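You operate a simulated robot arm through the tools that you are given. There is no shell and no other tool.

The job below is to be done with a simulated robot arm. You get a single attempt, and the scene is never put back.

JOB
Take the green socket on the green table and put it away on the right half of the middle shelf of the grey rack. Then put the yellow-banded ring on the vice end of the front table. Then put the green-banded ring on the middle table away on the green table. Then put the green rag on the front table away on the middle shelf of the cream rack. Then put the green ring with a red rim on the top of the brown desk away on the right half of the middle shelf of the grey rack. Then fetch the yellow-banded holder from the far end of the grey table and set it on the brown table. Then put the blue marker from the brown table on the thin yellow plate. Keep to this order. Set down upright: green socket.

The check looks at the end state, three seconds after you hand in, the way a careful person would. Anything else that was tipped, shoved, dropped, spilled or broken makes it a failure.

ROBOT AND FRAMES
A 7-joint arm with a three-finger gripper on a trunk, on a base that drives. Base frame: it is fixed to the floor where the robot stands at the start and does not move with it; the origin is under the middle of the robot, x ahead of it, y to its left, z up. Units: m, rad, N and s.
With the tool pointing down near the work surface it reaches from about 0.46 to 0.92 m from the robot's upright axis, wherever it stands. Its first joint turns from -2.897 to 2.897 rad. Places, roughly: blue marker (2x2x15 cm) [8.5, -0.9, 0.9]; brown table [8.5, -0.9, 0.8]; green rag (9x6x4 cm) [5.9, -1.3, 0.8]; green ring with a red rim (6x6x2 cm) [4.6, -2.6, 0.8]; green socket (6x6x6 cm) [-2.9, 0.1, 0.8]; green table [-2.5, 0.2, 0.8]; green-banded ring (6x6x2 cm) [4, 0.3, 0.8]; middle shelf of the cream rack [10.6, -0.2, 0.8]; right half of the middle shelf of the grey rack [9.6, 0.5, 0.9]; thin yellow plate (9x9x1 cm) [8.7, -2.8, 0.8]; vice end of the front table [6.5, -1.3, 0.8]; yellow-banded holder (7x7x5 cm) [7.7, -2, 0.8]; yellow-banded ring (6x6x2 cm) [3.9, 0.2, 0.8]. Payload 2.69 kg.
The tool frame sits at the grasp point between the pads (the TCP): z along the fingers, y along the line on which they close. The tips reach 0.029 m beyond it. The gripper opens to 0.12 m. The gripper's body begins 0.078 m behind the TCP.
Orientation is that of the tool frame in the base frame, as a unit quaternion [w, x, y, z]. With the fingers straight down and closing along the base's y, the tool's x points along the base's -x, its y along +y and its z along -z.

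CONTROLS
- The arm moves only by the tool jog_arm. Its argument "deltas" is a list of rows, each an object of numbers (a shift or turn left out is 0, a gripper value left out holds the last): "tx", "ty", "tz": the shift along the tool's x, y, z in m; "ax", "ay", "az": the turn, a rotation vector about the tool's x, y, z in rad; "grip": the opening, from 0 (shut) to 1 (fully open). In form: [{"tx": .., "ty": .., "tz": .., "ax": .., "ay": .., "az": .., "grip": ..}, ...]. A call has 1 to 20 rows; each row is the pose to reach, as a shift and turn from the pose commanded when the call began, along the tool's axes at that moment. Each row takes 0.2 s and may step no farther than 0.05 m and 0.15 rad from the row before; otherwise, or with a gripper value out of range, the whole call is refused. Where a pose cannot be reached the arm comes as near as it can. A force on the tool above 40 N (or 10 N above the force at the start of the call, whichever is more), or a blocked arm, ends the call early, and 0.2 s more pass. Each finger halts on what it meets, pressing with about 25 N; the grip force reading is that of the motor and also rises with nothing between the fingers. The clock runs only during rows and for 0.2 s after the last one: add rows that repeat a pose to give the fingers time. It gives the time, the measured TCP pose, the force on the tool (base axes), the opening and the grip force at its end, in the units of the frame above (readings bear some noise), with the torque about the TCP (base axes, N m) and any sound that the robot's microphone picked up.
- Cameras (640 x 400 px; columns grow to the right, rows downward): "scene" is now at [0.2427, -0.0062, 1.259]; the picture's right is [-0.07, -1.00, 0.00], its down [-0.63, 0.04, -0.78] and it looks along [0.78, -0.05, -0.63] (base axes); focal length 276 px, centre (320, 200). "wrist" rides on the gripper at [0.063, 0, -0.104] in the tool frame; the picture's right is [0.00, 1.00, 0.00], its down [-0.83, 0.00, -0.56] and it looks along [-0.56, 0.00, 0.83] (tool axes); focal length 275 px, centre (320, 200). There is no depth. A picture from a camera that has moved, and an enlarged one, comes with that camera's place and axes in the base frame and with its lens.
- capture(camera): a new picture of that camera. No time passes.
- move_column(by): slides the trunk up (or, below 0, down) by that many m; the arm and the scene camera ride with it, the base frame stays. It gives what a move gives, with no picture.
- steer(legs): drives the robot by 1 to 6 legs, each [ahead, left, turn to the left] in m, m and rad, along the robot's own axes; the way and the turn of a leg run together, so that a leg with both is an arc; at most 1.5 m and 3.142 rad a leg. The arm and the cameras ride along, it lands a little off, and it stops where it bumps. It gives what a move gives.
- head_to(pan, tilt): turns the head with the scene camera to pan (to the left, within 1.501 rad either way) and tilt (down, from -0.506 to 1.204), counted from straight ahead of the robot. It gives what a move gives.
- zoom(camera, box): a new picture of the part [left, top, right, bottom] of that camera's present view, enlarged. No time passes.
- hand_in(): hands the job in; it is judged then, once.

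Nothing tells you exact positions but the pictures and the camera data. Unless the task says otherwise, let go and move clear before handing in.

The tools are called after "Request:" by a JSON object that holds its "method" and its "body". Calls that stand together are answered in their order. jog_arm: Moves the arm, as the interface text tells. Its arguments: {"type":"object","properties":{"deltas":{"type":"array","items":{"type":"object","properties":{"tx":{"type":"number"},"ty":{"type":"number"},"tz":{"type":"number"},"ax":{"type":"number"},"ay":{"type":"number"},"az":{"type":"number"},"grip":{"type":"number"}}}}},"required":["deltas"]} The other tools are called the same way: move_column (by) slides the trunk up or down; steer (legs) drives the base; head_to (pan, tilt) turns the head that bears the scene camera; capture (camera) takes a picture; zoom (camera, box) takes an enlarged picture of a part of a camera's view; hand_in () hands the job in.

At the start:

```text
time_s: 0.0
ee_pos: [0.5592, -0.1231, 1.0899]
ee_rot: [0.0, 0.0, 1.0, 0.0]
contact_force: [-0.2, 0.2, -0.5]
ft_torque: [0.03, -0.03, 0.0]
grip_width: 0.1201
gripper_force: 0.0
trunk travel left (down, up): [-0.514, 0.099]
robot x, y, heading: [0.0016, 0.0042, -0.001]
head pan, tilt: [-0.07, 0.681]
```

scene: 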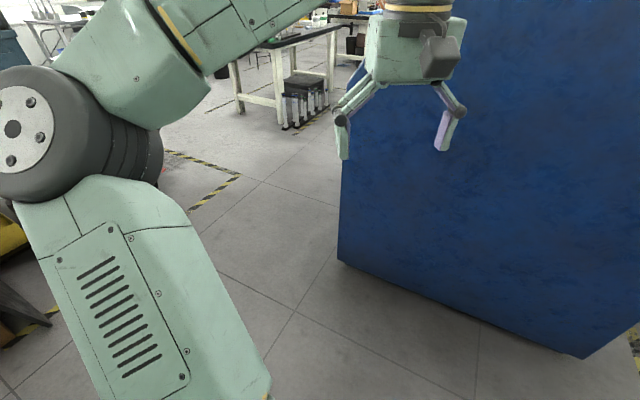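
wrist: 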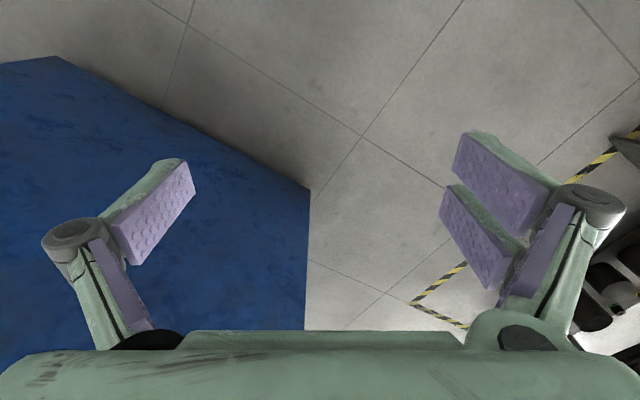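

I see the floor ahead, a blue box/cabinet to the right in front, and tables farther away. The green table should be behind me (about x=-2.5), so I first look around with the head.

Request:
{"method": "head_to", "body": {"pan": 1.4, "tilt": 0.3}}

Request:
{"method": "capture", "body": {"camera": "scene"}}

Request:
{"method": "head_to", "body": {"pan": 0.0, "tilt": 0.2}}

Request:
{"method": "capture", "body": {"camera": "scene"}}

Request:
{"method": "head_to", "body": {"pan": -1.4, "tilt": 0.3}}

Request:
{"method": "capture", "body": {"camera": "scene"}}

```text
time_s: 1.6
ee_pos: [0.5603, -0.124, 1.0927]
ee_rot: [-0.001, 0.0, 1.0, 0.0]
contact_force: [-0.4, 0.5, 0.9]
ft_torque: [0.0, 0.01, 0.01]
grip_width: 0.1201
gripper_force: 0.0
trunk travel left (down, up): [-0.514, 0.099]
robot x, y, heading: [0.0002, -0.0009, -0.002]
head pan, tilt: [1.4, 0.3]
```

```text
taken
camera scene: at [0.1731, 0.0918, 1.2934], right [0.99, -0.17, 0.0], down [-0.05, -0.29, -0.96], along [0.16, 0.94, -0.3], focal length 276 px, centre (320, 200)
```

scene: 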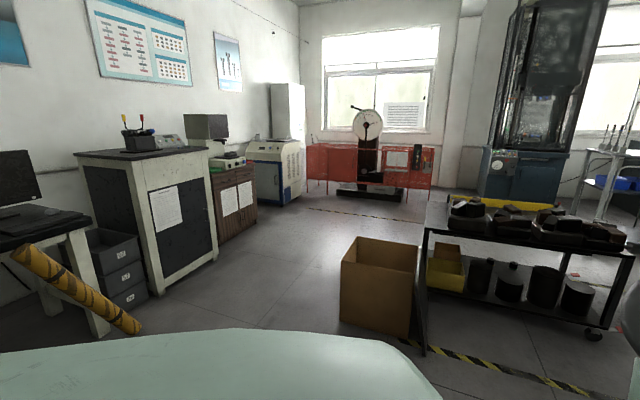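

```text
time_s: 3.1
ee_pos: [0.5593, -0.1238, 1.0919]
ee_rot: [0.0, 0.0, 1.0, 0.0]
contact_force: [-0.3, -0.2, -0.4]
ft_torque: [0.03, 0.02, 0.01]
grip_width: 0.1201
gripper_force: 0.0
trunk travel left (down, up): [-0.514, 0.099]
robot x, y, heading: [0.0002, 0.0002, -0.004]
head pan, tilt: [0.0, 0.201]
```

```text
taken
camera scene: at [0.2504, -0.0001, 1.3027], right [0.0, -1.0, 0.0], down [-0.2, 0.0, -0.98], along [0.98, 0.0, -0.2], focal length 276 px, centre (320, 200)
```

scene: 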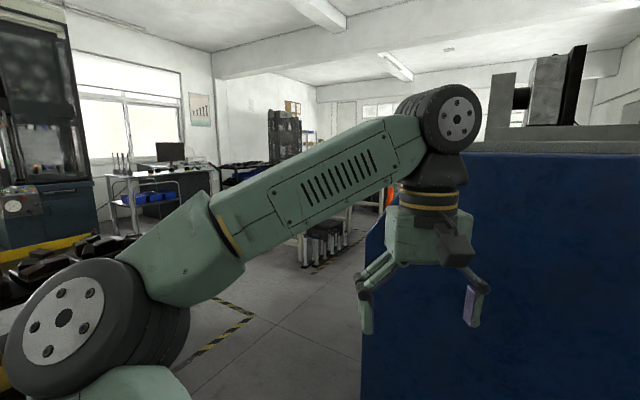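

```text
time_s: 4.6
ee_pos: [0.5593, -0.125, 1.0921]
ee_rot: [0.0, 0.0, 1.0, 0.0]
contact_force: [-0.9, -0.2, 1.2]
ft_torque: [-0.03, 0.0, 0.02]
grip_width: 0.1198
gripper_force: 0.1
trunk travel left (down, up): [-0.514, 0.099]
robot x, y, heading: [0.0005, 0.0001, -0.002]
head pan, tilt: [-1.4, 0.3]
```

```text
taken
camera scene: at [0.1731, -0.0922, 1.2935], right [-0.99, -0.17, 0.0], down [-0.05, 0.29, -0.96], along [0.16, -0.94, -0.3], focal length 276 px, centre (320, 200)
```

scene: 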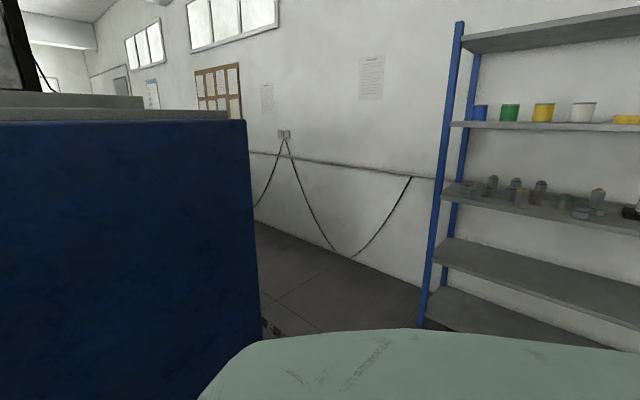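

The green table is behind me. I'll turn left in place by half a turn, with a look on the way.

Request:
{"method": "steer", "body": {"legs": [[0, 0, 1.57]]}}

Request:
{"method": "head_to", "body": {"pan": 1.2, "tilt": 0.35}}

Request:
{"method": "capture", "body": {"camera": "scene"}}

```text
time_s: 8.9
ee_pos: [0.1284, 0.5587, 1.0914]
ee_rot: [-0.001, -0.703, 0.711, 0.0]
contact_force: [-0.6, 0.5, -0.6]
ft_torque: [0.01, 0.01, -0.04]
grip_width: 0.1198
gripper_force: 0.2
trunk travel left (down, up): [-0.514, 0.099]
robot x, y, heading: [0.001, -0.0014, 1.561]
head pan, tilt: [-1.4, 0.3]
```

```text
time_s: 11.3
ee_pos: [0.1281, 0.5592, 1.0911]
ee_rot: [0.0, -0.704, 0.71, 0.0]
contact_force: [-0.6, -0.4, 0.7]
ft_torque: [0.01, 0.02, -0.01]
grip_width: 0.1199
gripper_force: 0.1
trunk travel left (down, up): [-0.514, 0.099]
robot x, y, heading: [-0.0005, -0.0029, 1.562]
head pan, tilt: [1.201, 0.351]
```

```text
taken
camera scene: at [-0.0841, 0.1902, 1.2887], right [0.37, 0.93, 0.0], down [0.32, -0.13, -0.94], along [-0.87, 0.35, -0.34], focal length 276 px, centre (320, 200)
```

scene: 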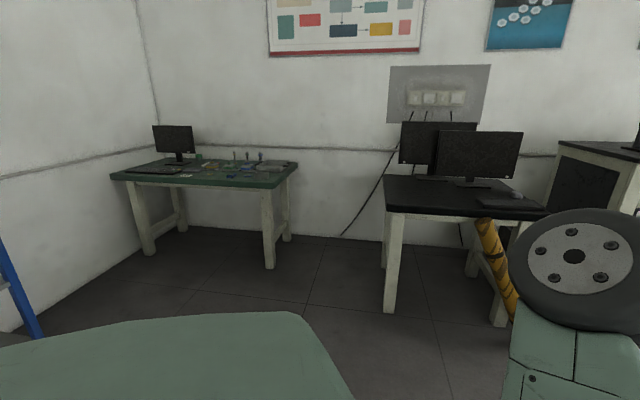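

The green table is at the left of this view, with some items on it. I'll turn further to face it and zoom in.

Request:
{"method": "steer", "body": {"legs": [[0, 0, 1.5]]}}

Request:
{"method": "head_to", "body": {"pan": 0.35, "tilt": 0.3}}

Request:
{"method": "capture", "body": {"camera": "scene"}}

```text
time_s: 15.4
ee_pos: [-0.5486, 0.1697, 1.0908]
ee_rot: [0.0, 0.999, -0.042, -0.001]
contact_force: [-0.6, -0.3, 0.5]
ft_torque: [-0.02, 0.01, -0.01]
grip_width: 0.1199
gripper_force: 0.1
trunk travel left (down, up): [-0.514, 0.099]
robot x, y, heading: [-0.0005, 0.003, 3.06]
head pan, tilt: [1.201, 0.351]
```

```text
time_s: 16.6
ee_pos: [-0.5477, 0.1703, 1.0907]
ee_rot: [0.0, 0.999, -0.041, 0.0]
contact_force: [-0.7, -0.3, -0.1]
ft_torque: [-0.03, -0.04, 0.0]
grip_width: 0.1199
gripper_force: 0.0
trunk travel left (down, up): [-0.514, 0.099]
robot x, y, heading: [0.0007, -0.0019, 3.058]
head pan, tilt: [0.351, 0.3]
```

```text
taken
camera scene: at [-0.2443, -0.0119, 1.2934], right [-0.26, 0.96, 0.0], down [0.29, 0.08, -0.96], along [-0.92, -0.25, -0.3], focal length 276 px, centre (320, 200)
```

scene: 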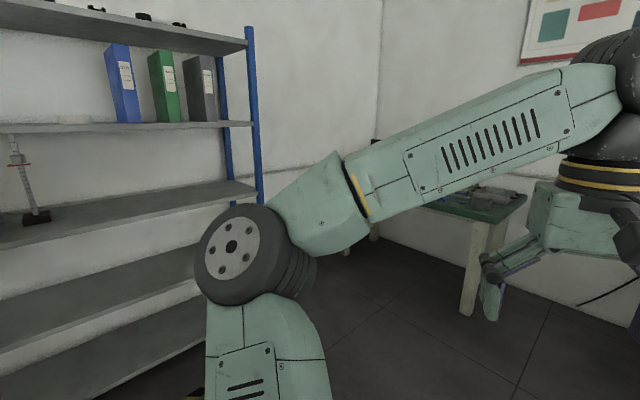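

The arm blocks the forward view, so I'll drive part way towards the green table and look at it past the arm.

Request:
{"method": "steer", "body": {"legs": [[0.9, 0.25, -0.9]]}}

Request:
{"method": "head_to", "body": {"pan": 1.1, "tilt": 0.45}}

Request:
{"method": "capture", "body": {"camera": "scene"}}

```text
time_s: 21.5
ee_pos: [-1.0851, 0.7629, 1.0922]
ee_rot: [0.0, 0.883, -0.469, 0.0]
contact_force: [0.1, -0.4, -0.3]
ft_torque: [0.01, -0.04, 0.0]
grip_width: 0.1199
gripper_force: 0.1
trunk travel left (down, up): [-0.514, 0.099]
robot x, y, heading: [-0.874, 0.2318, 2.16]
head pan, tilt: [0.351, 0.3]
cut short: leg 1
```

```text
time_s: 22.6
ee_pos: [-1.0844, 0.7645, 1.0917]
ee_rot: [0.001, 0.883, -0.469, 0.0]
contact_force: [-0.5, -0.4, -0.4]
ft_torque: [0.02, -0.05, 0.02]
grip_width: 0.1199
gripper_force: 0.1
trunk travel left (down, up): [-0.514, 0.099]
robot x, y, heading: [-0.8707, 0.2296, 2.163]
head pan, tilt: [1.1, 0.45]
```

```text
taken
camera scene: at [-1.0508, 0.3479, 1.2795], right [-0.12, 0.99, 0.0], down [0.43, 0.05, -0.9], along [-0.89, -0.11, -0.44], focal length 276 px, centre (320, 200)
```

scene: 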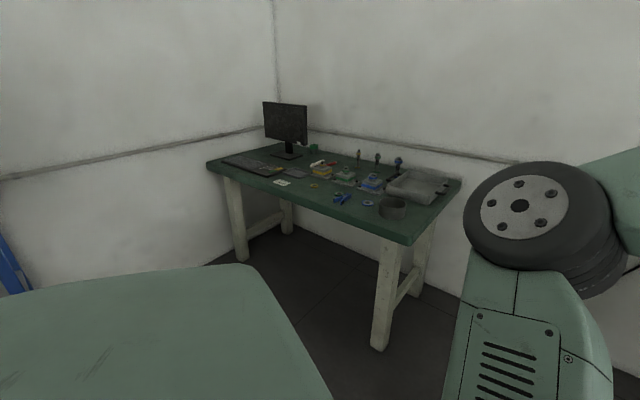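

The drive was cut short near its end, so I'll check what is close to the base before going on, and zoom on the table.

Request:
{"method": "head_to", "body": {"pan": 0.5, "tilt": 0.9}}

Request:
{"method": "capture", "body": {"camera": "scene"}}

Request:
{"method": "head_to", "body": {"pan": -0.8, "tilt": 0.8}}

Request:
{"method": "capture", "body": {"camera": "scene"}}

Request:
{"method": "capture", "body": {"camera": "wrist"}}

Request:
{"method": "head_to", "body": {"pan": 1.1, "tilt": 0.45}}

Request:
{"method": "zoom", "body": {"camera": "scene", "box": [200, 90, 480, 265]}}

```text
time_s: 23.6
ee_pos: [-1.0838, 0.7631, 1.0897]
ee_rot: [0.0, 0.883, -0.469, 0.0]
contact_force: [0.9, -1.2, -0.1]
ft_torque: [0.03, 0.03, 0.0]
grip_width: 0.1197
gripper_force: 0.2
trunk travel left (down, up): [-0.514, 0.099]
robot x, y, heading: [-0.8755, 0.2315, 2.162]
head pan, tilt: [0.499, 0.901]
```

```text
taken
camera scene: at [-1.0267, 0.3937, 1.2412], right [0.46, 0.89, 0.0], down [0.7, -0.36, -0.62], along [-0.55, 0.29, -0.78], focal length 276 px, centre (320, 200)
```

scene: 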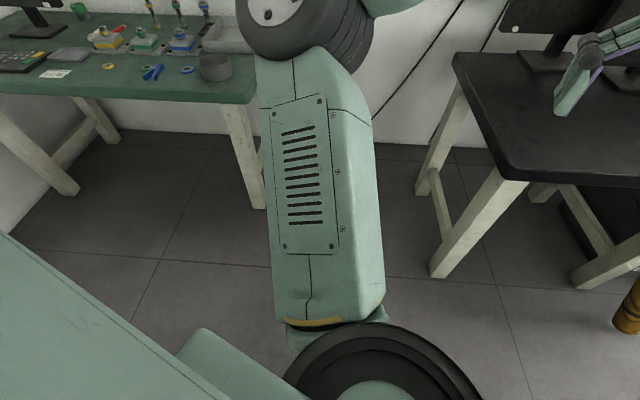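

```text
time_s: 25.1
ee_pos: [-1.0852, 0.7632, 1.0921]
ee_rot: [0.0, 0.883, -0.469, 0.001]
contact_force: [-0.1, -0.2, 0.2]
ft_torque: [-0.01, 0.01, -0.02]
grip_width: 0.1201
gripper_force: 0.1
trunk travel left (down, up): [-0.514, 0.099]
robot x, y, heading: [-0.8723, 0.2281, 2.158]
head pan, tilt: [-0.799, 0.799]
```

```text
taken
camera scene: at [-0.9432, 0.438, 1.2491], right [0.98, -0.2, 0.0], down [-0.15, -0.7, -0.7], along [0.14, 0.68, -0.72], focal length 276 px, centre (320, 200)
```

scene: 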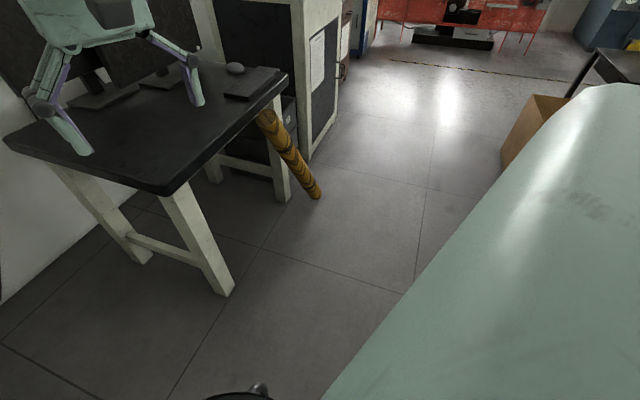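

```text
taken
camera wrist: at [-1.0485, 0.7121, 1.1957], right [-0.83, -0.56, 0.0], down [-0.47, 0.69, 0.56], along [-0.31, 0.46, -0.83], focal length 275 px, centre (320, 200)
```

wrist: 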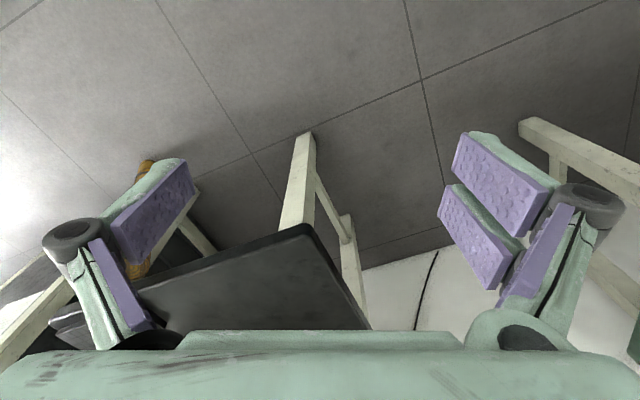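

```text
time_s: 26.9
ee_pos: [-1.0832, 0.7638, 1.0912]
ee_rot: [-0.001, 0.883, -0.469, 0.0]
contact_force: [0.1, 0.0, 0.5]
ft_torque: [0.0, -0.01, -0.02]
grip_width: 0.12
gripper_force: 0.0
trunk travel left (down, up): [-0.514, 0.099]
robot x, y, heading: [-0.875, 0.2297, 2.166]
head pan, tilt: [1.1, 0.45]
```

```text
2.29 times, centred on (340, 178) of scene
camera zoom: at [-1.0508, 0.3479, 1.2795], right [-0.12, 0.99, 0.0], down [0.43, 0.05, -0.9], along [-0.89, -0.11, -0.44], focal length 631 px, centre (274, 251)
```

zoom: 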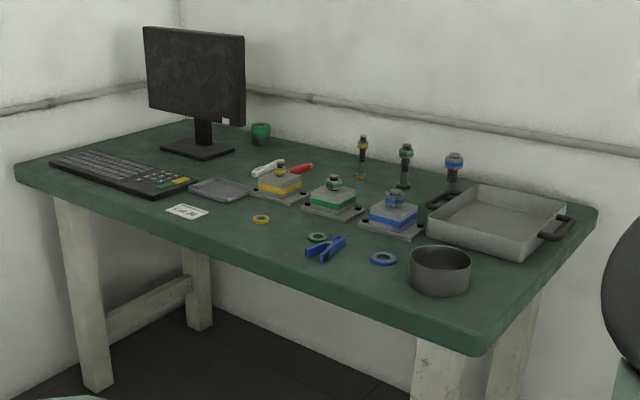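

The socket (green cap, grey lower part) stands behind the row of items, right of the monitor. I'll look straight down beside the robot to see the base's extent.

Request:
{"method": "head_to", "body": {"pan": 0.0, "tilt": 1.2}}

Request:
{"method": "capture", "body": {"camera": "scene"}}

Request:
{"method": "head_to", "body": {"pan": -1.0, "tilt": 1.2}}

Request:
{"method": "capture", "body": {"camera": "scene"}}

Request:
{"method": "head_to", "body": {"pan": 1.0, "tilt": 1.2}}

Request:
{"method": "capture", "body": {"camera": "scene"}}

```text
time_s: 28.3
ee_pos: [-1.0831, 0.7629, 1.0918]
ee_rot: [-0.001, 0.883, -0.469, 0.0]
contact_force: [0.4, 0.1, -0.2]
ft_torque: [0.01, -0.04, 0.01]
grip_width: 0.1201
gripper_force: 0.1
trunk travel left (down, up): [-0.514, 0.099]
robot x, y, heading: [-0.8765, 0.2282, 2.165]
head pan, tilt: [0.0, 1.201]
```

```text
taken
camera scene: at [-0.991, 0.4054, 1.2214], right [0.83, 0.56, 0.0], down [0.52, -0.77, -0.36], along [-0.2, 0.3, -0.93], focal length 276 px, centre (320, 200)
```

scene: 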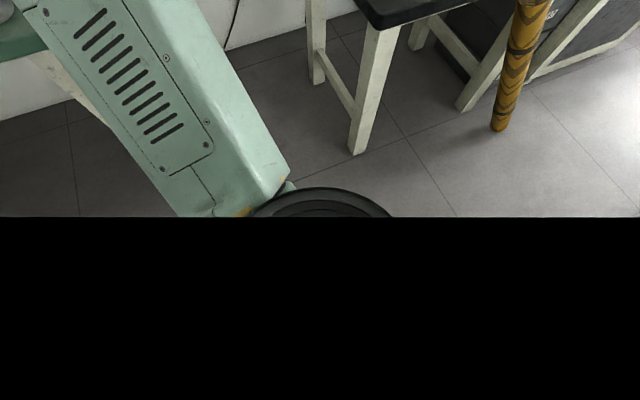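

```text
time_s: 29.5
ee_pos: [-1.0844, 0.7635, 1.0913]
ee_rot: [0.0, 0.883, -0.47, 0.0]
contact_force: [0.3, 0.0, 0.7]
ft_torque: [-0.01, 0.03, 0.05]
grip_width: 0.12
gripper_force: 0.0
trunk travel left (down, up): [-0.514, 0.099]
robot x, y, heading: [-0.8743, 0.231, 2.162]
head pan, tilt: [-1.0, 1.201]
```

```text
taken
camera scene: at [-0.9376, 0.4104, 1.2214], right [0.92, -0.39, 0.0], down [-0.37, -0.86, -0.36], along [0.14, 0.33, -0.93], focal length 276 px, centre (320, 200)
```

scene: 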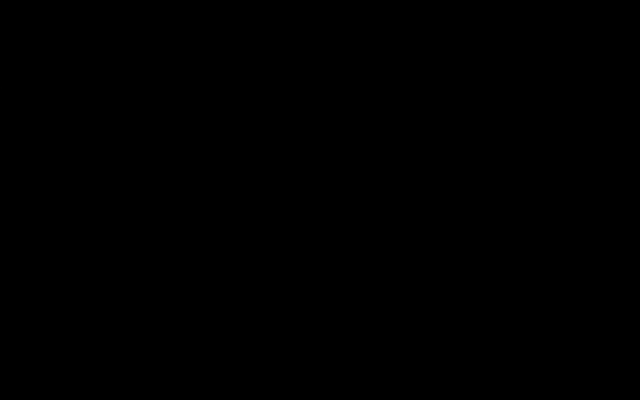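

```text
time_s: 31.5
ee_pos: [-1.0839, 0.7636, 1.0911]
ee_rot: [0.0, 0.883, -0.47, 0.0]
contact_force: [1.0, 0.3, 0.4]
ft_torque: [-0.02, 0.0, 0.03]
grip_width: 0.1201
gripper_force: 0.0
trunk travel left (down, up): [-0.514, 0.099]
robot x, y, heading: [-0.8741, 0.2303, 2.166]
head pan, tilt: [1.0, 1.201]
```

```text
taken
camera scene: at [-1.0155, 0.3578, 1.2214], right [-0.02, 1.0, 0.0], down [0.93, 0.02, -0.36], along [-0.36, -0.01, -0.93], focal length 276 px, centre (320, 200)
```

scene: 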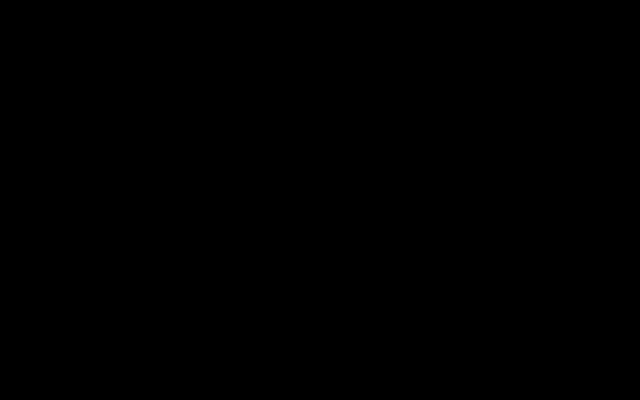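

The green socket stands on the table behind/right of the monitor, near (-2.9, 0.08). I'll turn to face -x and drive closer, keeping the gripper high, then look again.

Request:
{"method": "steer", "body": {"legs": [[0, 0, 0.97], [0.7, 0.12, 0]]}}

Request:
{"method": "head_to", "body": {"pan": 0.15, "tilt": 0.45}}

Request:
{"method": "capture", "body": {"camera": "scene"}}

Request:
{"method": "capture", "body": {"camera": "wrist"}}

```text
time_s: 37.8
ee_pos: [-2.1274, 0.253, 1.0921]
ee_rot: [0.0, 1.0, -0.008, 0.0]
contact_force: [0.2, -0.5, -0.3]
ft_torque: [0.01, 0.0, 0.03]
grip_width: 0.1199
gripper_force: 0.0
trunk travel left (down, up): [-0.514, 0.099]
robot x, y, heading: [-1.5706, 0.1215, 3.131]
head pan, tilt: [1.0, 1.201]
```

```text
time_s: 39.0
ee_pos: [-2.1282, 0.2542, 1.0914]
ee_rot: [0.0, 1.0, -0.008, 0.0]
contact_force: [-0.5, 0.2, 0.1]
ft_torque: [0.03, 0.02, -0.01]
grip_width: 0.1198
gripper_force: 0.1
trunk travel left (down, up): [-0.514, 0.099]
robot x, y, heading: [-1.5728, 0.1182, 3.124]
head pan, tilt: [0.15, 0.45]
```

```text
taken
camera scene: at [-1.8153, 0.1106, 1.2795], right [-0.14, 0.99, 0.0], down [0.43, 0.06, -0.9], along [-0.89, -0.12, -0.44], focal length 276 px, centre (320, 200)
```

scene: 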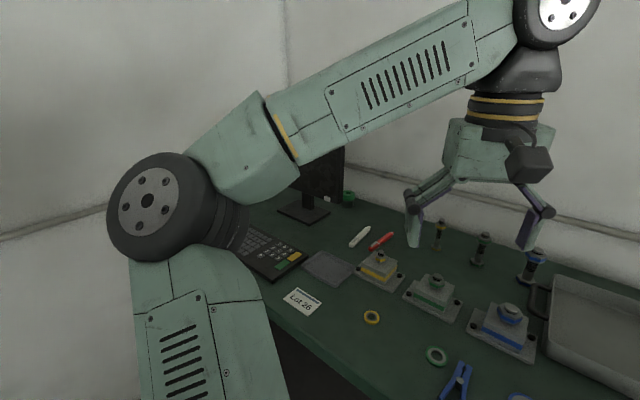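

```text
taken
camera wrist: at [-2.0642, 0.253, 1.1957], right [-0.01, -1.0, 0.0], down [-0.83, 0.01, 0.56], along [-0.56, 0.01, -0.83], focal length 275 px, centre (320, 200)
```

wrist: 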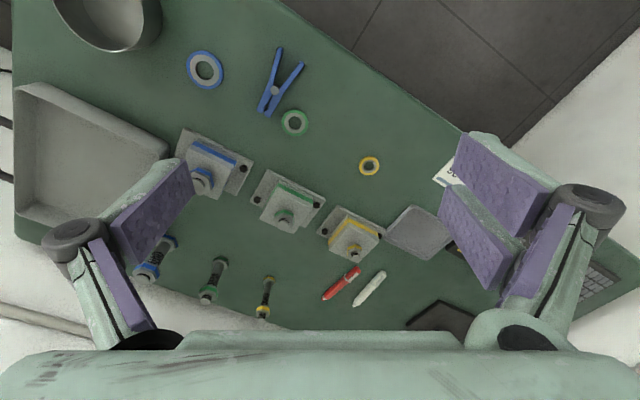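

The socket is right beside the monitor's right edge as seen from here. I'll zoom in for a finer look.

Request:
{"method": "zoom", "body": {"camera": "scene", "box": [240, 140, 440, 265]}}

Request:
{"method": "head_to", "body": {"pan": 0.6, "tilt": 0.35}}

Request:
{"method": "capture", "body": {"camera": "scene"}}

```text
3.20 times, centred on (340, 202) of scene
camera zoom: at [-1.8153, 0.1106, 1.2795], right [-0.14, 0.99, 0.0], down [0.43, 0.06, -0.9], along [-0.89, -0.12, -0.44], focal length 883 px, centre (256, 192)
```

zoom: 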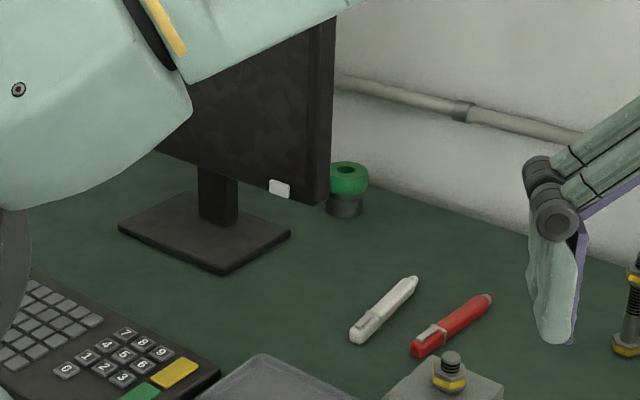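

```text
time_s: 39.9
ee_pos: [-2.1281, 0.252, 1.091]
ee_rot: [0.0, 1.0, -0.008, -0.001]
contact_force: [0.8, 0.3, 0.7]
ft_torque: [0.03, -0.01, 0.01]
grip_width: 0.1202
gripper_force: 0.0
trunk travel left (down, up): [-0.514, 0.099]
robot x, y, heading: [-1.5701, 0.1226, 3.128]
head pan, tilt: [0.6, 0.351]
```

```text
taken
camera scene: at [-1.8019, 0.0717, 1.2887], right [-0.55, 0.83, 0.0], down [0.29, 0.19, -0.94], along [-0.78, -0.52, -0.34], focal length 276 px, centre (320, 200)
```

scene: 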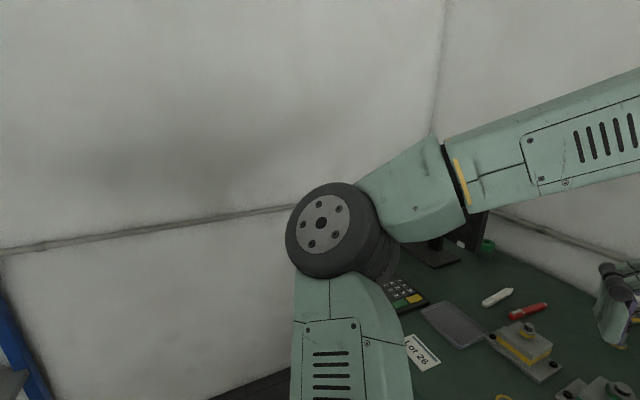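

The socket is at about (-2.88, 0.09), centre z≈0.78, half behind the monitor's right edge; I plan to grasp it with the tool tilted and coming from the right side. First I creep closer to the table.

Request:
{"method": "steer", "body": {"legs": [[0.12, 0.0, 0.0]]}}

Request:
{"method": "steer", "body": {"legs": [[0.1, 0.0, 0.0]]}}

```text
time_s: 41.1
ee_pos: [-2.2477, 0.2552, 1.0913]
ee_rot: [0.0, 1.0, -0.007, 0.0]
contact_force: [0.2, 0.7, -0.4]
ft_torque: [-0.03, 0.0, 0.01]
grip_width: 0.1199
gripper_force: 0.1
trunk travel left (down, up): [-0.514, 0.099]
robot x, y, heading: [-1.6894, 0.1237, 3.126]
head pan, tilt: [0.6, 0.351]
```

```text
time_s: 42.3
ee_pos: [-2.3475, 0.2564, 1.0894]
ee_rot: [0.0, 1.0, -0.008, 0.0]
contact_force: [-0.5, -0.6, 0.7]
ft_torque: [0.03, -0.03, -0.02]
grip_width: 0.1198
gripper_force: 0.1
trunk travel left (down, up): [-0.514, 0.099]
robot x, y, heading: [-1.7856, 0.126, 3.124]
head pan, tilt: [0.6, 0.351]
```

No bump yet; a little more, then I turn the tool (azimuth and tilt) while it is still high.

Request:
{"method": "steer", "body": {"legs": [[0.06, 0.0, 0.0]]}}

Request:
{"method": "jog_arm", "body": {"deltas": [{"az": -0.12}, {"az": -0.24}, {"az": -0.36}, {"az": -0.48}, {"az": -0.6}, {"az": -0.6}]}}

Request:
{"method": "jog_arm", "body": {"deltas": [{"ay": -0.14}, {"ay": -0.28}, {"ay": -0.42}, {"ay": -0.56}, {"ay": -0.7}, {"ay": -0.84}, {"ay": -0.98}, {"ay": -0.98}]}}

Request:
{"method": "capture", "body": {"camera": "scene"}}

Request:
{"method": "capture", "body": {"camera": "wrist"}}

```text
time_s: 43.3
ee_pos: [-2.4078, 0.2573, 1.0917]
ee_rot: [0.0, 1.0, -0.009, 0.0]
contact_force: [0.0, 0.4, -0.4]
ft_torque: [0.01, -0.02, 0.02]
grip_width: 0.1201
gripper_force: 0.1
trunk travel left (down, up): [-0.514, 0.099]
robot x, y, heading: [-1.8514, 0.1212, 3.13]
head pan, tilt: [0.6, 0.351]
```

```text
time_s: 44.7
ee_pos: [-2.4064, 0.2572, 1.0906]
ee_rot: [0.0, 0.957, 0.29, 0.0]
contact_force: [0.7, 0.1, -0.1]
ft_torque: [-0.02, 0.03, -0.04]
grip_width: 0.1201
gripper_force: 0.0
trunk travel left (down, up): [-0.514, 0.099]
robot x, y, heading: [-1.8518, 0.1231, 3.126]
head pan, tilt: [0.6, 0.351]
```

```text
time_s: 46.5
ee_pos: [-2.4697, 0.1761, 1.0323]
ee_rot: [0.133, 0.846, 0.253, -0.451]
contact_force: [0.1, 0.5, -0.5]
ft_torque: [-0.01, -0.02, 0.02]
grip_width: 0.1201
gripper_force: 0.1
out of reach, approached as far as the arm can: row 1, 2, 3, 4, 5, 6, 7, 8
trunk travel left (down, up): [-0.514, 0.099]
robot x, y, heading: [-1.8473, 0.1226, 3.13]
head pan, tilt: [0.6, 0.351]
```

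```text
taken
camera scene: at [-2.0804, 0.0758, 1.2888], right [-0.55, 0.83, 0.0], down [0.29, 0.19, -0.94], along [-0.78, -0.52, -0.34], focal length 276 px, centre (320, 200)
```

scene: 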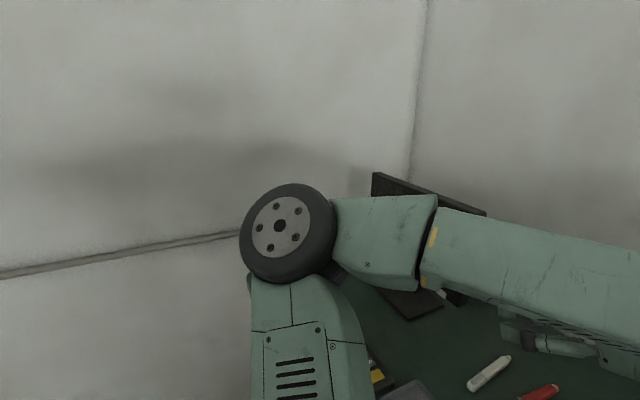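

```text
taken
camera wrist: at [-2.3681, 0.2435, 1.0383], right [0.55, -0.83, -0.01], down [0.0, -0.01, 1.0], along [-0.84, -0.55, 0.0], focal length 275 px, centre (320, 200)
```

wrist: 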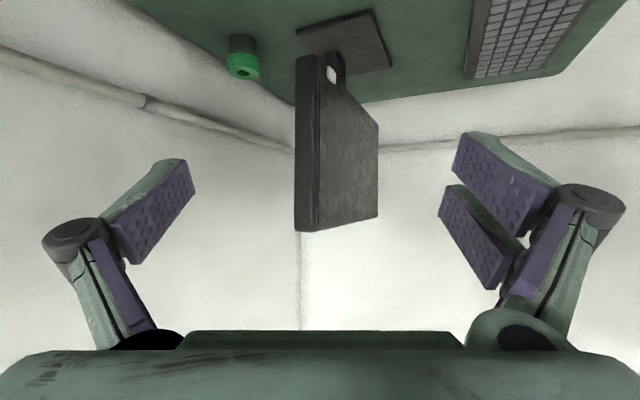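

The arm settled at about (-2.47, 0.18, 1.03) with the tool tilted 56°; the wrist camera sees the socket and monitor clearly. I'll reduce the tilt to about 45° and move outward a bit to check the command reference.

Request:
{"method": "jog_arm", "body": {"deltas": [{"tx": -0.0155, "ty": -0.018, "tz": 0.023, "ay": 0.07}, {"tx": -0.031, "ty": -0.036, "tz": 0.046, "ay": 0.14}, {"tx": -0.0465, "ty": -0.055, "tz": 0.0696, "ay": 0.2}, {"tx": -0.0465, "ty": -0.055, "tz": 0.0696, "ay": 0.2, "grip": 0.8}]}}

Request:
{"method": "capture", "body": {"camera": "wrist"}}

```text
time_s: 47.5
ee_pos: [-2.5717, 0.1754, 1.0324]
ee_rot: [0.109, 0.886, 0.267, -0.363]
contact_force: [0.1, -0.4, 0.0]
ft_torque: [-0.03, -0.02, -0.03]
grip_width: 0.0963
gripper_force: 0.1
trunk travel left (down, up): [-0.514, 0.099]
robot x, y, heading: [-1.847, 0.1273, 3.127]
head pan, tilt: [0.6, 0.351]
```

```text
taken
camera wrist: at [-2.4719, 0.2418, 1.062], right [0.55, -0.83, 0.0], down [-0.17, -0.11, 0.98], along [-0.82, -0.54, -0.2], focal length 275 px, centre (320, 200)
```

wrist: 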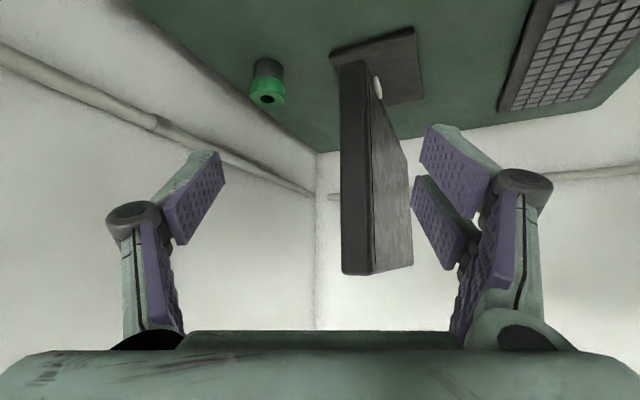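

The command reference follows the measured pose, good. The socket is at about (-2.865, 0.087); I move to a pre-grasp point 20 cm back along the tool axis.

Request:
{"method": "jog_arm", "body": {"deltas": [{"tx": -0.0079, "ty": -0.0176, "tz": 0.0356}, {"tx": -0.0158, "ty": -0.0352, "tz": 0.0712}, {"tx": -0.0236, "ty": -0.0528, "tz": 0.1067}, {"tx": -0.0315, "ty": -0.0704, "tz": 0.1423}, {"tx": -0.0394, "ty": -0.088, "tz": 0.1779}, {"tx": -0.0394, "ty": -0.088, "tz": 0.1779}]}}

Request:
{"method": "capture", "body": {"camera": "wrist"}}

Request:
{"method": "head_to", "body": {"pan": -0.5, "tilt": 0.4}}

Request:
{"method": "capture", "body": {"camera": "scene"}}

```text
time_s: 48.9
ee_pos: [-2.7489, 0.1645, 0.9324]
ee_rot: [0.11, 0.885, 0.268, -0.364]
contact_force: [0.3, -0.9, -0.5]
ft_torque: [0.02, 0.02, -0.02]
grip_width: 0.0959
gripper_force: 0.0
trunk travel left (down, up): [-0.514, 0.099]
robot x, y, heading: [-1.8512, 0.1261, 3.128]
head pan, tilt: [0.6, 0.351]
```

```text
taken
camera wrist: at [-2.6496, 0.2309, 0.963], right [0.55, -0.83, 0.0], down [-0.16, -0.11, 0.98], along [-0.82, -0.54, -0.2], focal length 275 px, centre (320, 200)
```

wrist: 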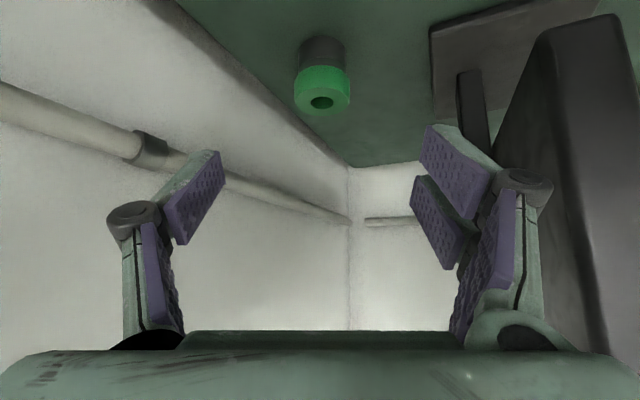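

```text
time_s: 50.2
ee_pos: [-2.7479, 0.1639, 0.9329]
ee_rot: [0.108, 0.886, 0.266, -0.364]
contact_force: [0.0, -0.4, 0.6]
ft_torque: [0.03, -0.02, 0.0]
grip_width: 0.0958
gripper_force: 0.0
trunk travel left (down, up): [-0.514, 0.099]
robot x, y, heading: [-1.847, 0.1244, 3.123]
head pan, tilt: [-0.499, 0.4]
```

```text
taken
camera scene: at [-2.0836, 0.1727, 1.2842], right [0.49, 0.87, 0.0], down [0.34, -0.19, -0.92], along [-0.8, 0.45, -0.39], focal length 276 px, centre (320, 200)
```

scene: 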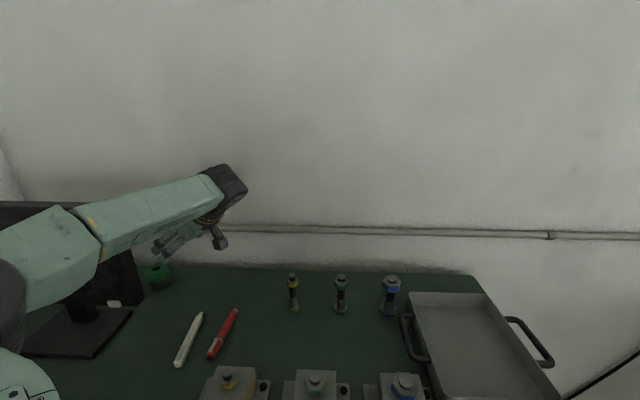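

Both cameras agree on the socket at about (-2.865, 0.088), centred between the fingers. I advance 20 cm along the tool axis to straddle it.

Request:
{"method": "jog_arm", "body": {"deltas": [{"tz": 0.04}, {"tz": 0.08}, {"tz": 0.12}, {"tz": 0.15}, {"tz": 0.15}]}}

Request:
{"method": "capture", "body": {"camera": "wrist"}}

Request:
{"method": "capture", "body": {"camera": "scene"}}

```text
time_s: 51.4
ee_pos: [-2.8357, 0.1065, 0.8287]
ee_rot: [0.11, 0.886, 0.267, -0.364]
contact_force: [-0.7, -0.4, -0.4]
ft_torque: [0.0, 0.01, 0.03]
grip_width: 0.096
gripper_force: 0.0
trunk travel left (down, up): [-0.514, 0.099]
robot x, y, heading: [-1.8454, 0.123, 3.123]
head pan, tilt: [-0.499, 0.4]
```

```text
taken
camera wrist: at [-2.7371, 0.1724, 0.8578], right [0.55, -0.83, 0.0], down [-0.16, -0.11, 0.98], along [-0.82, -0.54, -0.2], focal length 275 px, centre (320, 200)
```

wrist: 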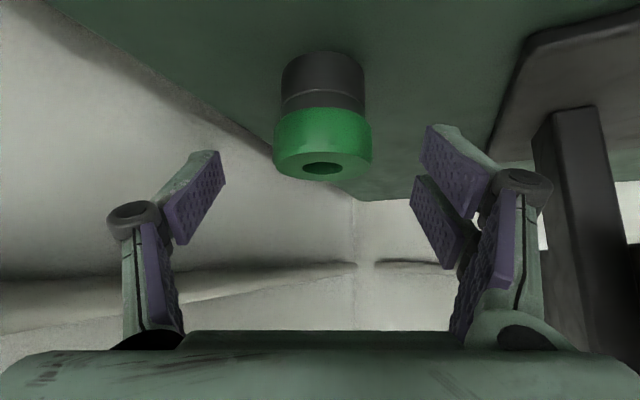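

```text
taken
camera scene: at [-2.0836, 0.1727, 1.2842], right [0.49, 0.87, 0.0], down [0.34, -0.19, -0.92], along [-0.8, 0.45, -0.39], focal length 276 px, centre (320, 200)
```

scene: 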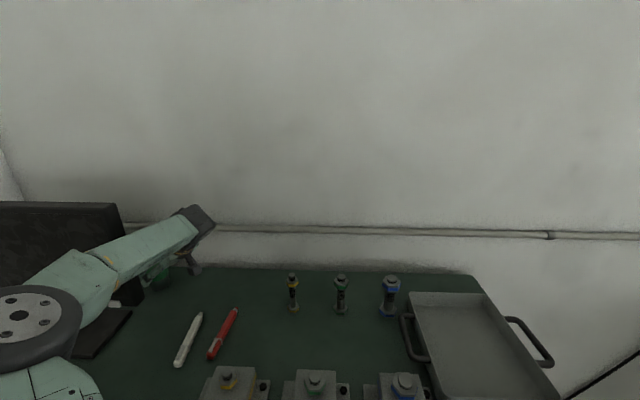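

The socket is centred between the fingers. I go the last 5 cm and close.

Request:
{"method": "jog_arm", "body": {"deltas": [{"tz": 0.027}, {"tz": 0.054}, {"tz": 0.054}]}}

Request:
{"method": "capture", "body": {"camera": "wrist"}}

```text
time_s: 52.2
ee_pos: [-2.8669, 0.0853, 0.7892]
ee_rot: [0.109, 0.886, 0.266, -0.365]
contact_force: [-0.3, 0.3, 1.0]
ft_torque: [-0.01, 0.0, -0.02]
grip_width: 0.0961
gripper_force: 0.0
trunk travel left (down, up): [-0.514, 0.099]
robot x, y, heading: [-1.8464, 0.1247, 3.131]
head pan, tilt: [-0.499, 0.4]
```

```text
taken
camera wrist: at [-2.7684, 0.1515, 0.8185], right [0.55, -0.83, 0.0], down [-0.16, -0.11, 0.98], along [-0.82, -0.54, -0.2], focal length 275 px, centre (320, 200)
```

wrist: 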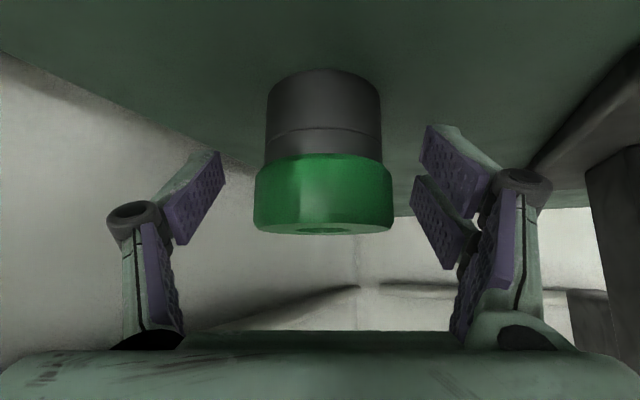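

The green cap is exactly at the grasp point. Closing the fingers.

Request:
{"method": "jog_arm", "body": {"deltas": [{"grip": 0.6}, {"grip": 0.45}, {"grip": 0.3}, {"grip": 0.3}, {"grip": 0.3}, {"grip": 0.3}]}}

Request:
{"method": "jog_arm", "body": {"deltas": [{"tx": -0.014, "tz": -0.0143}, {"tx": -0.0281, "tz": -0.0285}, {"tx": -0.0281, "tz": -0.0285}]}}

Request:
{"method": "capture", "body": {"camera": "wrist"}}

```text
time_s: 53.6
ee_pos: [-2.8676, 0.0846, 0.7896]
ee_rot: [0.109, 0.886, 0.267, -0.364]
contact_force: [0.6, -0.7, 0.8]
ft_torque: [0.05, -0.01, 0.0]
grip_width: 0.0554
gripper_force: 25.1
trunk travel left (down, up): [-0.514, 0.099]
robot x, y, heading: [-1.8467, 0.1236, 3.127]
head pan, tilt: [-0.499, 0.4]
```

```text
time_s: 54.4
ee_pos: [-2.8671, 0.0861, 0.8278]
ee_rot: [0.11, 0.885, 0.266, -0.365]
contact_force: [0.0, 0.3, -2.7]
ft_torque: [-0.01, 0.03, 0.03]
grip_width: 0.0553
gripper_force: 24.9
trunk travel left (down, up): [-0.514, 0.099]
robot x, y, heading: [-1.8477, 0.1262, 3.128]
head pan, tilt: [-0.499, 0.4]
```

```text
taken
camera wrist: at [-2.7683, 0.1516, 0.8588], right [0.56, -0.83, 0.0], down [-0.17, -0.11, 0.98], along [-0.82, -0.54, -0.2], focal length 275 px, centre (320, 200)
```

wrist: 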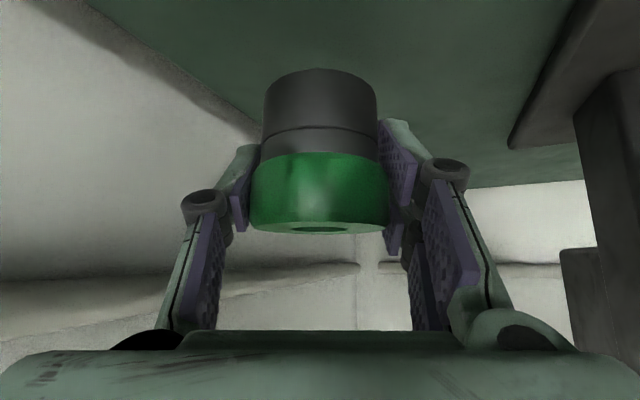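

Socket held firmly (0.055 m opening, about 0.27 kg). I back out along the tool axis, then raise and draw in the arm.

Request:
{"method": "jog_arm", "body": {"deltas": [{"tz": -0.04}, {"tz": -0.08}, {"tz": -0.12}, {"tz": -0.16}, {"tz": -0.2}, {"tz": -0.24}, {"tz": -0.25}, {"tz": -0.25}]}}

Request:
{"method": "jog_arm", "body": {"deltas": [{"tx": 0.013, "ty": 0.023, "tz": -0.0363}, {"tx": 0.0261, "ty": 0.046, "tz": -0.0725}, {"tx": 0.0392, "ty": 0.069, "tz": -0.1088}, {"tx": 0.0523, "ty": 0.092, "tz": -0.1451}, {"tx": 0.0653, "ty": 0.115, "tz": -0.1813}, {"tx": 0.0784, "ty": 0.138, "tz": -0.2176}, {"tx": 0.0784, "ty": 0.138, "tz": -0.2176}]}}

Request:
{"method": "capture", "body": {"camera": "wrist"}}

Request:
{"method": "capture", "body": {"camera": "scene"}}

```text
time_s: 56.2
ee_pos: [-2.721, 0.1823, 1.0068]
ee_rot: [0.11, 0.886, 0.266, -0.364]
contact_force: [0.0, 0.5, -2.6]
ft_torque: [-0.02, 0.01, -0.02]
grip_width: 0.0553
gripper_force: 25.0
trunk travel left (down, up): [-0.514, 0.099]
robot x, y, heading: [-1.8504, 0.1237, 3.128]
head pan, tilt: [-0.499, 0.4]
```

```text
time_s: 57.8
ee_pos: [-2.4816, 0.1631, 1.0844]
ee_rot: [0.107, 0.886, 0.265, -0.364]
contact_force: [-0.2, -0.6, -3.0]
ft_torque: [-0.04, 0.02, 0.02]
grip_width: 0.0554
gripper_force: 24.9
out of reach, approached as far as the arm can: row 6, 7
trunk travel left (down, up): [-0.514, 0.099]
robot x, y, heading: [-1.8505, 0.1251, 3.124]
head pan, tilt: [-0.499, 0.4]
```

```text
taken
camera wrist: at [-2.3827, 0.2289, 1.115], right [0.55, -0.83, -0.01], down [-0.16, -0.12, 0.98], along [-0.82, -0.54, -0.2], focal length 275 px, centre (320, 200)
```

wrist: 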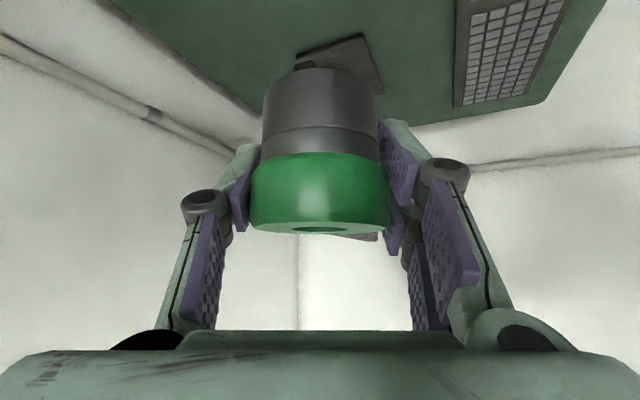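

```text
taken
camera scene: at [-2.0838, 0.1727, 1.2841], right [0.49, 0.87, 0.0], down [0.34, -0.19, -0.92], along [-0.8, 0.45, -0.39], focal length 276 px, centre (320, 200)
```

scene: 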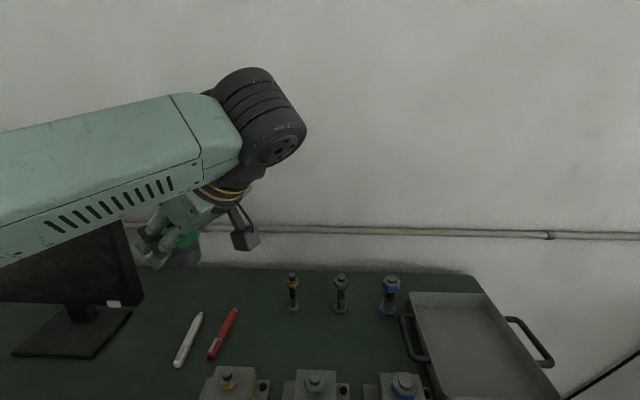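

I hold the socket clear. Now I back away from the table, then turn left half a turn to face +x.

Request:
{"method": "steer", "body": {"legs": [[-1.3, 0.0, 0.0], [0, 0, 3.14]]}}

Request:
{"method": "head_to", "body": {"pan": -0.1, "tilt": 0.25}}

Request:
{"method": "capture", "body": {"camera": "scene"}}

Request:
{"method": "head_to", "body": {"pan": 0.6, "tilt": 0.25}}

Request:
{"method": "capture", "body": {"camera": "scene"}}

```text
time_s: 71.8
ee_pos: [0.0834, 0.0391, 1.0853]
ee_rot: [0.366, -0.251, 0.89, 0.101]
contact_force: [0.7, -0.1, -3.8]
ft_torque: [0.02, 0.01, 0.01]
grip_width: 0.055
gripper_force: 25.1
trunk travel left (down, up): [-0.514, 0.099]
robot x, y, heading: [-0.5469, 0.0971, -0.049]
head pan, tilt: [-0.499, 0.4]
```

```text
time_s: 72.7
ee_pos: [0.0841, 0.0385, 1.0851]
ee_rot: [0.366, -0.252, 0.89, 0.101]
contact_force: [0.0, 0.3, -2.3]
ft_torque: [0.01, -0.02, 0.0]
grip_width: 0.0549
gripper_force: 24.9
trunk travel left (down, up): [-0.514, 0.099]
robot x, y, heading: [-0.5469, 0.1019, -0.045]
head pan, tilt: [-0.099, 0.25]
```

```text
taken
camera scene: at [-0.299, 0.0765, 1.2981], right [-0.15, -0.99, 0.0], down [-0.24, 0.04, -0.97], along [0.96, -0.14, -0.25], focal length 276 px, centre (320, 200)
```

scene: 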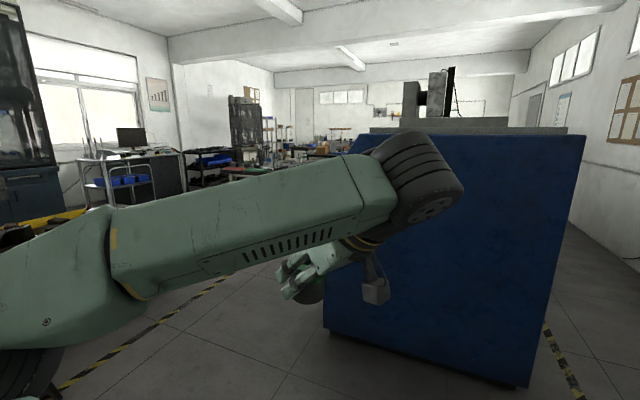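

```text
time_s: 73.8
ee_pos: [0.0841, 0.0397, 1.086]
ee_rot: [0.366, -0.251, 0.891, 0.101]
contact_force: [0.3, -0.1, -2.6]
ft_torque: [-0.04, 0.0, -0.01]
grip_width: 0.0551
gripper_force: 24.6
trunk travel left (down, up): [-0.514, 0.099]
robot x, y, heading: [-0.5512, 0.0981, -0.043]
head pan, tilt: [0.6, 0.25]
```

```text
taken
camera scene: at [-0.3119, 0.1393, 1.2981], right [0.53, -0.85, 0.0], down [-0.21, -0.13, -0.97], along [0.82, 0.51, -0.25], focal length 276 px, centre (320, 200)
```

scene: 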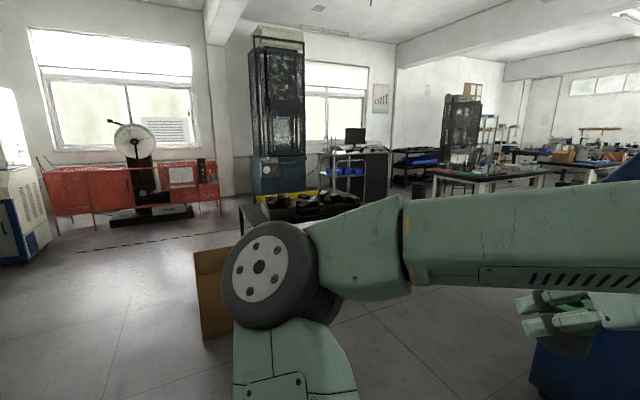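

I'm facing +x at about (-0.55, 0.10). Let me zoom into the far room to plan the route.

Request:
{"method": "zoom", "body": {"camera": "scene", "box": [320, 80, 640, 280]}}

Request:
{"method": "head_to", "body": {"pan": 0.2, "tilt": 0.1}}

Request:
{"method": "zoom", "body": {"camera": "scene", "box": [160, 80, 480, 280]}}

```text
2.00 times, centred on (480, 180) of scene
camera zoom: at [-0.3119, 0.1393, 1.2981], right [0.53, -0.85, 0.0], down [-0.21, -0.13, -0.97], along [0.82, 0.51, -0.25], focal length 552 px, centre (0, 240)
```

zoom: 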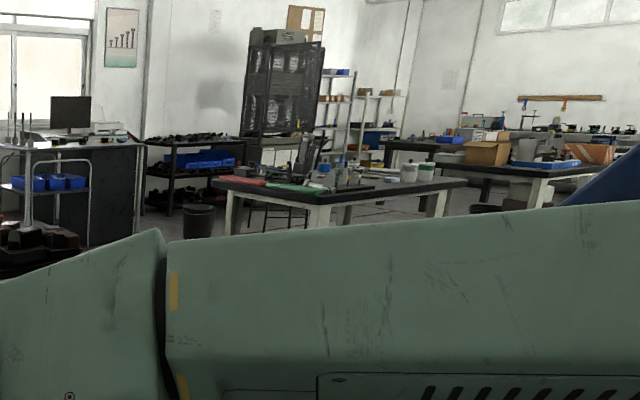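

```text
time_s: 74.7
ee_pos: [0.0843, 0.0396, 1.0854]
ee_rot: [0.366, -0.252, 0.89, 0.102]
contact_force: [-0.4, 0.1, -2.5]
ft_torque: [0.01, 0.01, 0.02]
grip_width: 0.0549
gripper_force: 24.7
trunk travel left (down, up): [-0.514, 0.099]
robot x, y, heading: [-0.5498, 0.0946, -0.043]
head pan, tilt: [0.201, 0.099]
```

```text
2.00 times, centred on (320, 180) of scene
camera zoom: at [-0.3005, 0.1044, 1.312], right [0.15, -0.99, 0.0], down [-0.1, -0.02, -0.99], along [0.98, 0.15, -0.1], focal length 552 px, centre (320, 240)
```

zoom: 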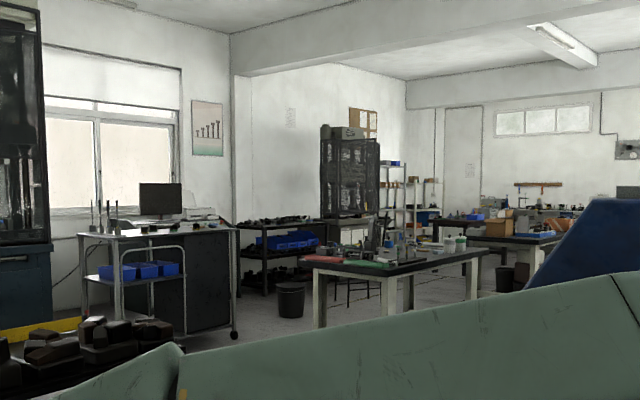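

The furniture is aligned with a room axis turned about -30° from my frame. I'll go through the aisle between the cart and the blue cabinet, then look again.

Request:
{"method": "steer", "body": {"legs": [[0.75, 0.3, 0.0], [0.75, 0.3, 0.0], [0, 0, -0.51]]}}

Request:
{"method": "head_to", "body": {"pan": -0.45, "tilt": 0.3}}

Request:
{"method": "capture", "body": {"camera": "scene"}}

Request:
{"method": "head_to", "body": {"pan": 0.4, "tilt": 0.2}}

Request:
{"method": "capture", "body": {"camera": "scene"}}

```text
time_s: 84.3
ee_pos: [1.4968, 0.2685, 1.0853]
ee_rot: [0.379, -0.02, 0.925, 0.006]
contact_force: [0.7, 0.0, -2.8]
ft_torque: [0.02, -0.01, -0.01]
grip_width: 0.055
gripper_force: 24.8
trunk travel left (down, up): [-0.514, 0.099]
robot x, y, heading: [0.9741, 0.6273, -0.554]
head pan, tilt: [0.201, 0.099]
```

```text
time_s: 85.4
ee_pos: [1.4966, 0.2685, 1.0846]
ee_rot: [0.38, -0.02, 0.925, 0.006]
contact_force: [0.4, -0.5, -3.2]
ft_torque: [-0.01, 0.0, -0.01]
grip_width: 0.055
gripper_force: 24.6
trunk travel left (down, up): [-0.514, 0.099]
robot x, y, heading: [0.974, 0.6265, -0.554]
head pan, tilt: [-0.45, 0.3]
```

```text
taken
camera scene: at [1.1574, 0.4664, 1.2934], right [-0.84, -0.54, 0.0], down [-0.16, 0.25, -0.96], along [0.51, -0.81, -0.3], focal length 276 px, centre (320, 200)
```

scene: 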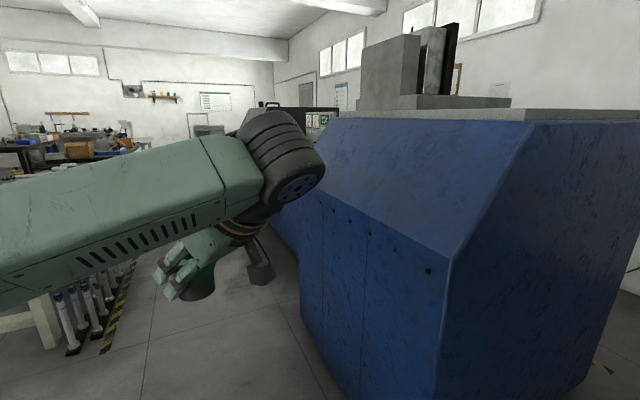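

```text
time_s: 86.5
ee_pos: [1.4966, 0.2695, 1.085]
ee_rot: [0.379, -0.02, 0.925, 0.006]
contact_force: [0.1, 0.1, -2.6]
ft_torque: [-0.02, 0.02, 0.01]
grip_width: 0.0547
gripper_force: 24.9
trunk travel left (down, up): [-0.514, 0.099]
robot x, y, heading: [0.9723, 0.6291, -0.562]
head pan, tilt: [0.4, 0.201]
```

```text
taken
camera scene: at [1.1993, 0.5307, 1.3027], right [-0.15, -0.99, 0.0], down [-0.2, 0.03, -0.98], along [0.97, -0.15, -0.2], focal length 276 px, centre (320, 200)
```

scene: 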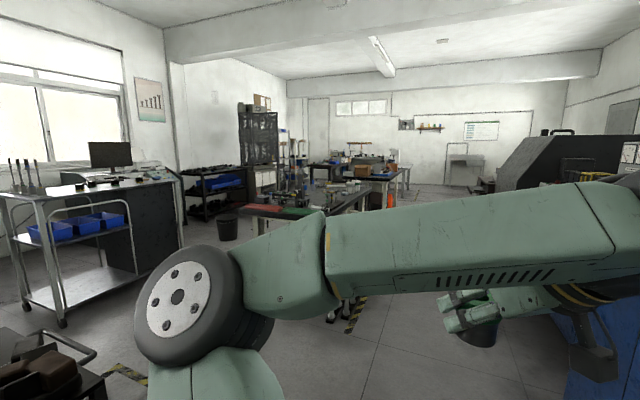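

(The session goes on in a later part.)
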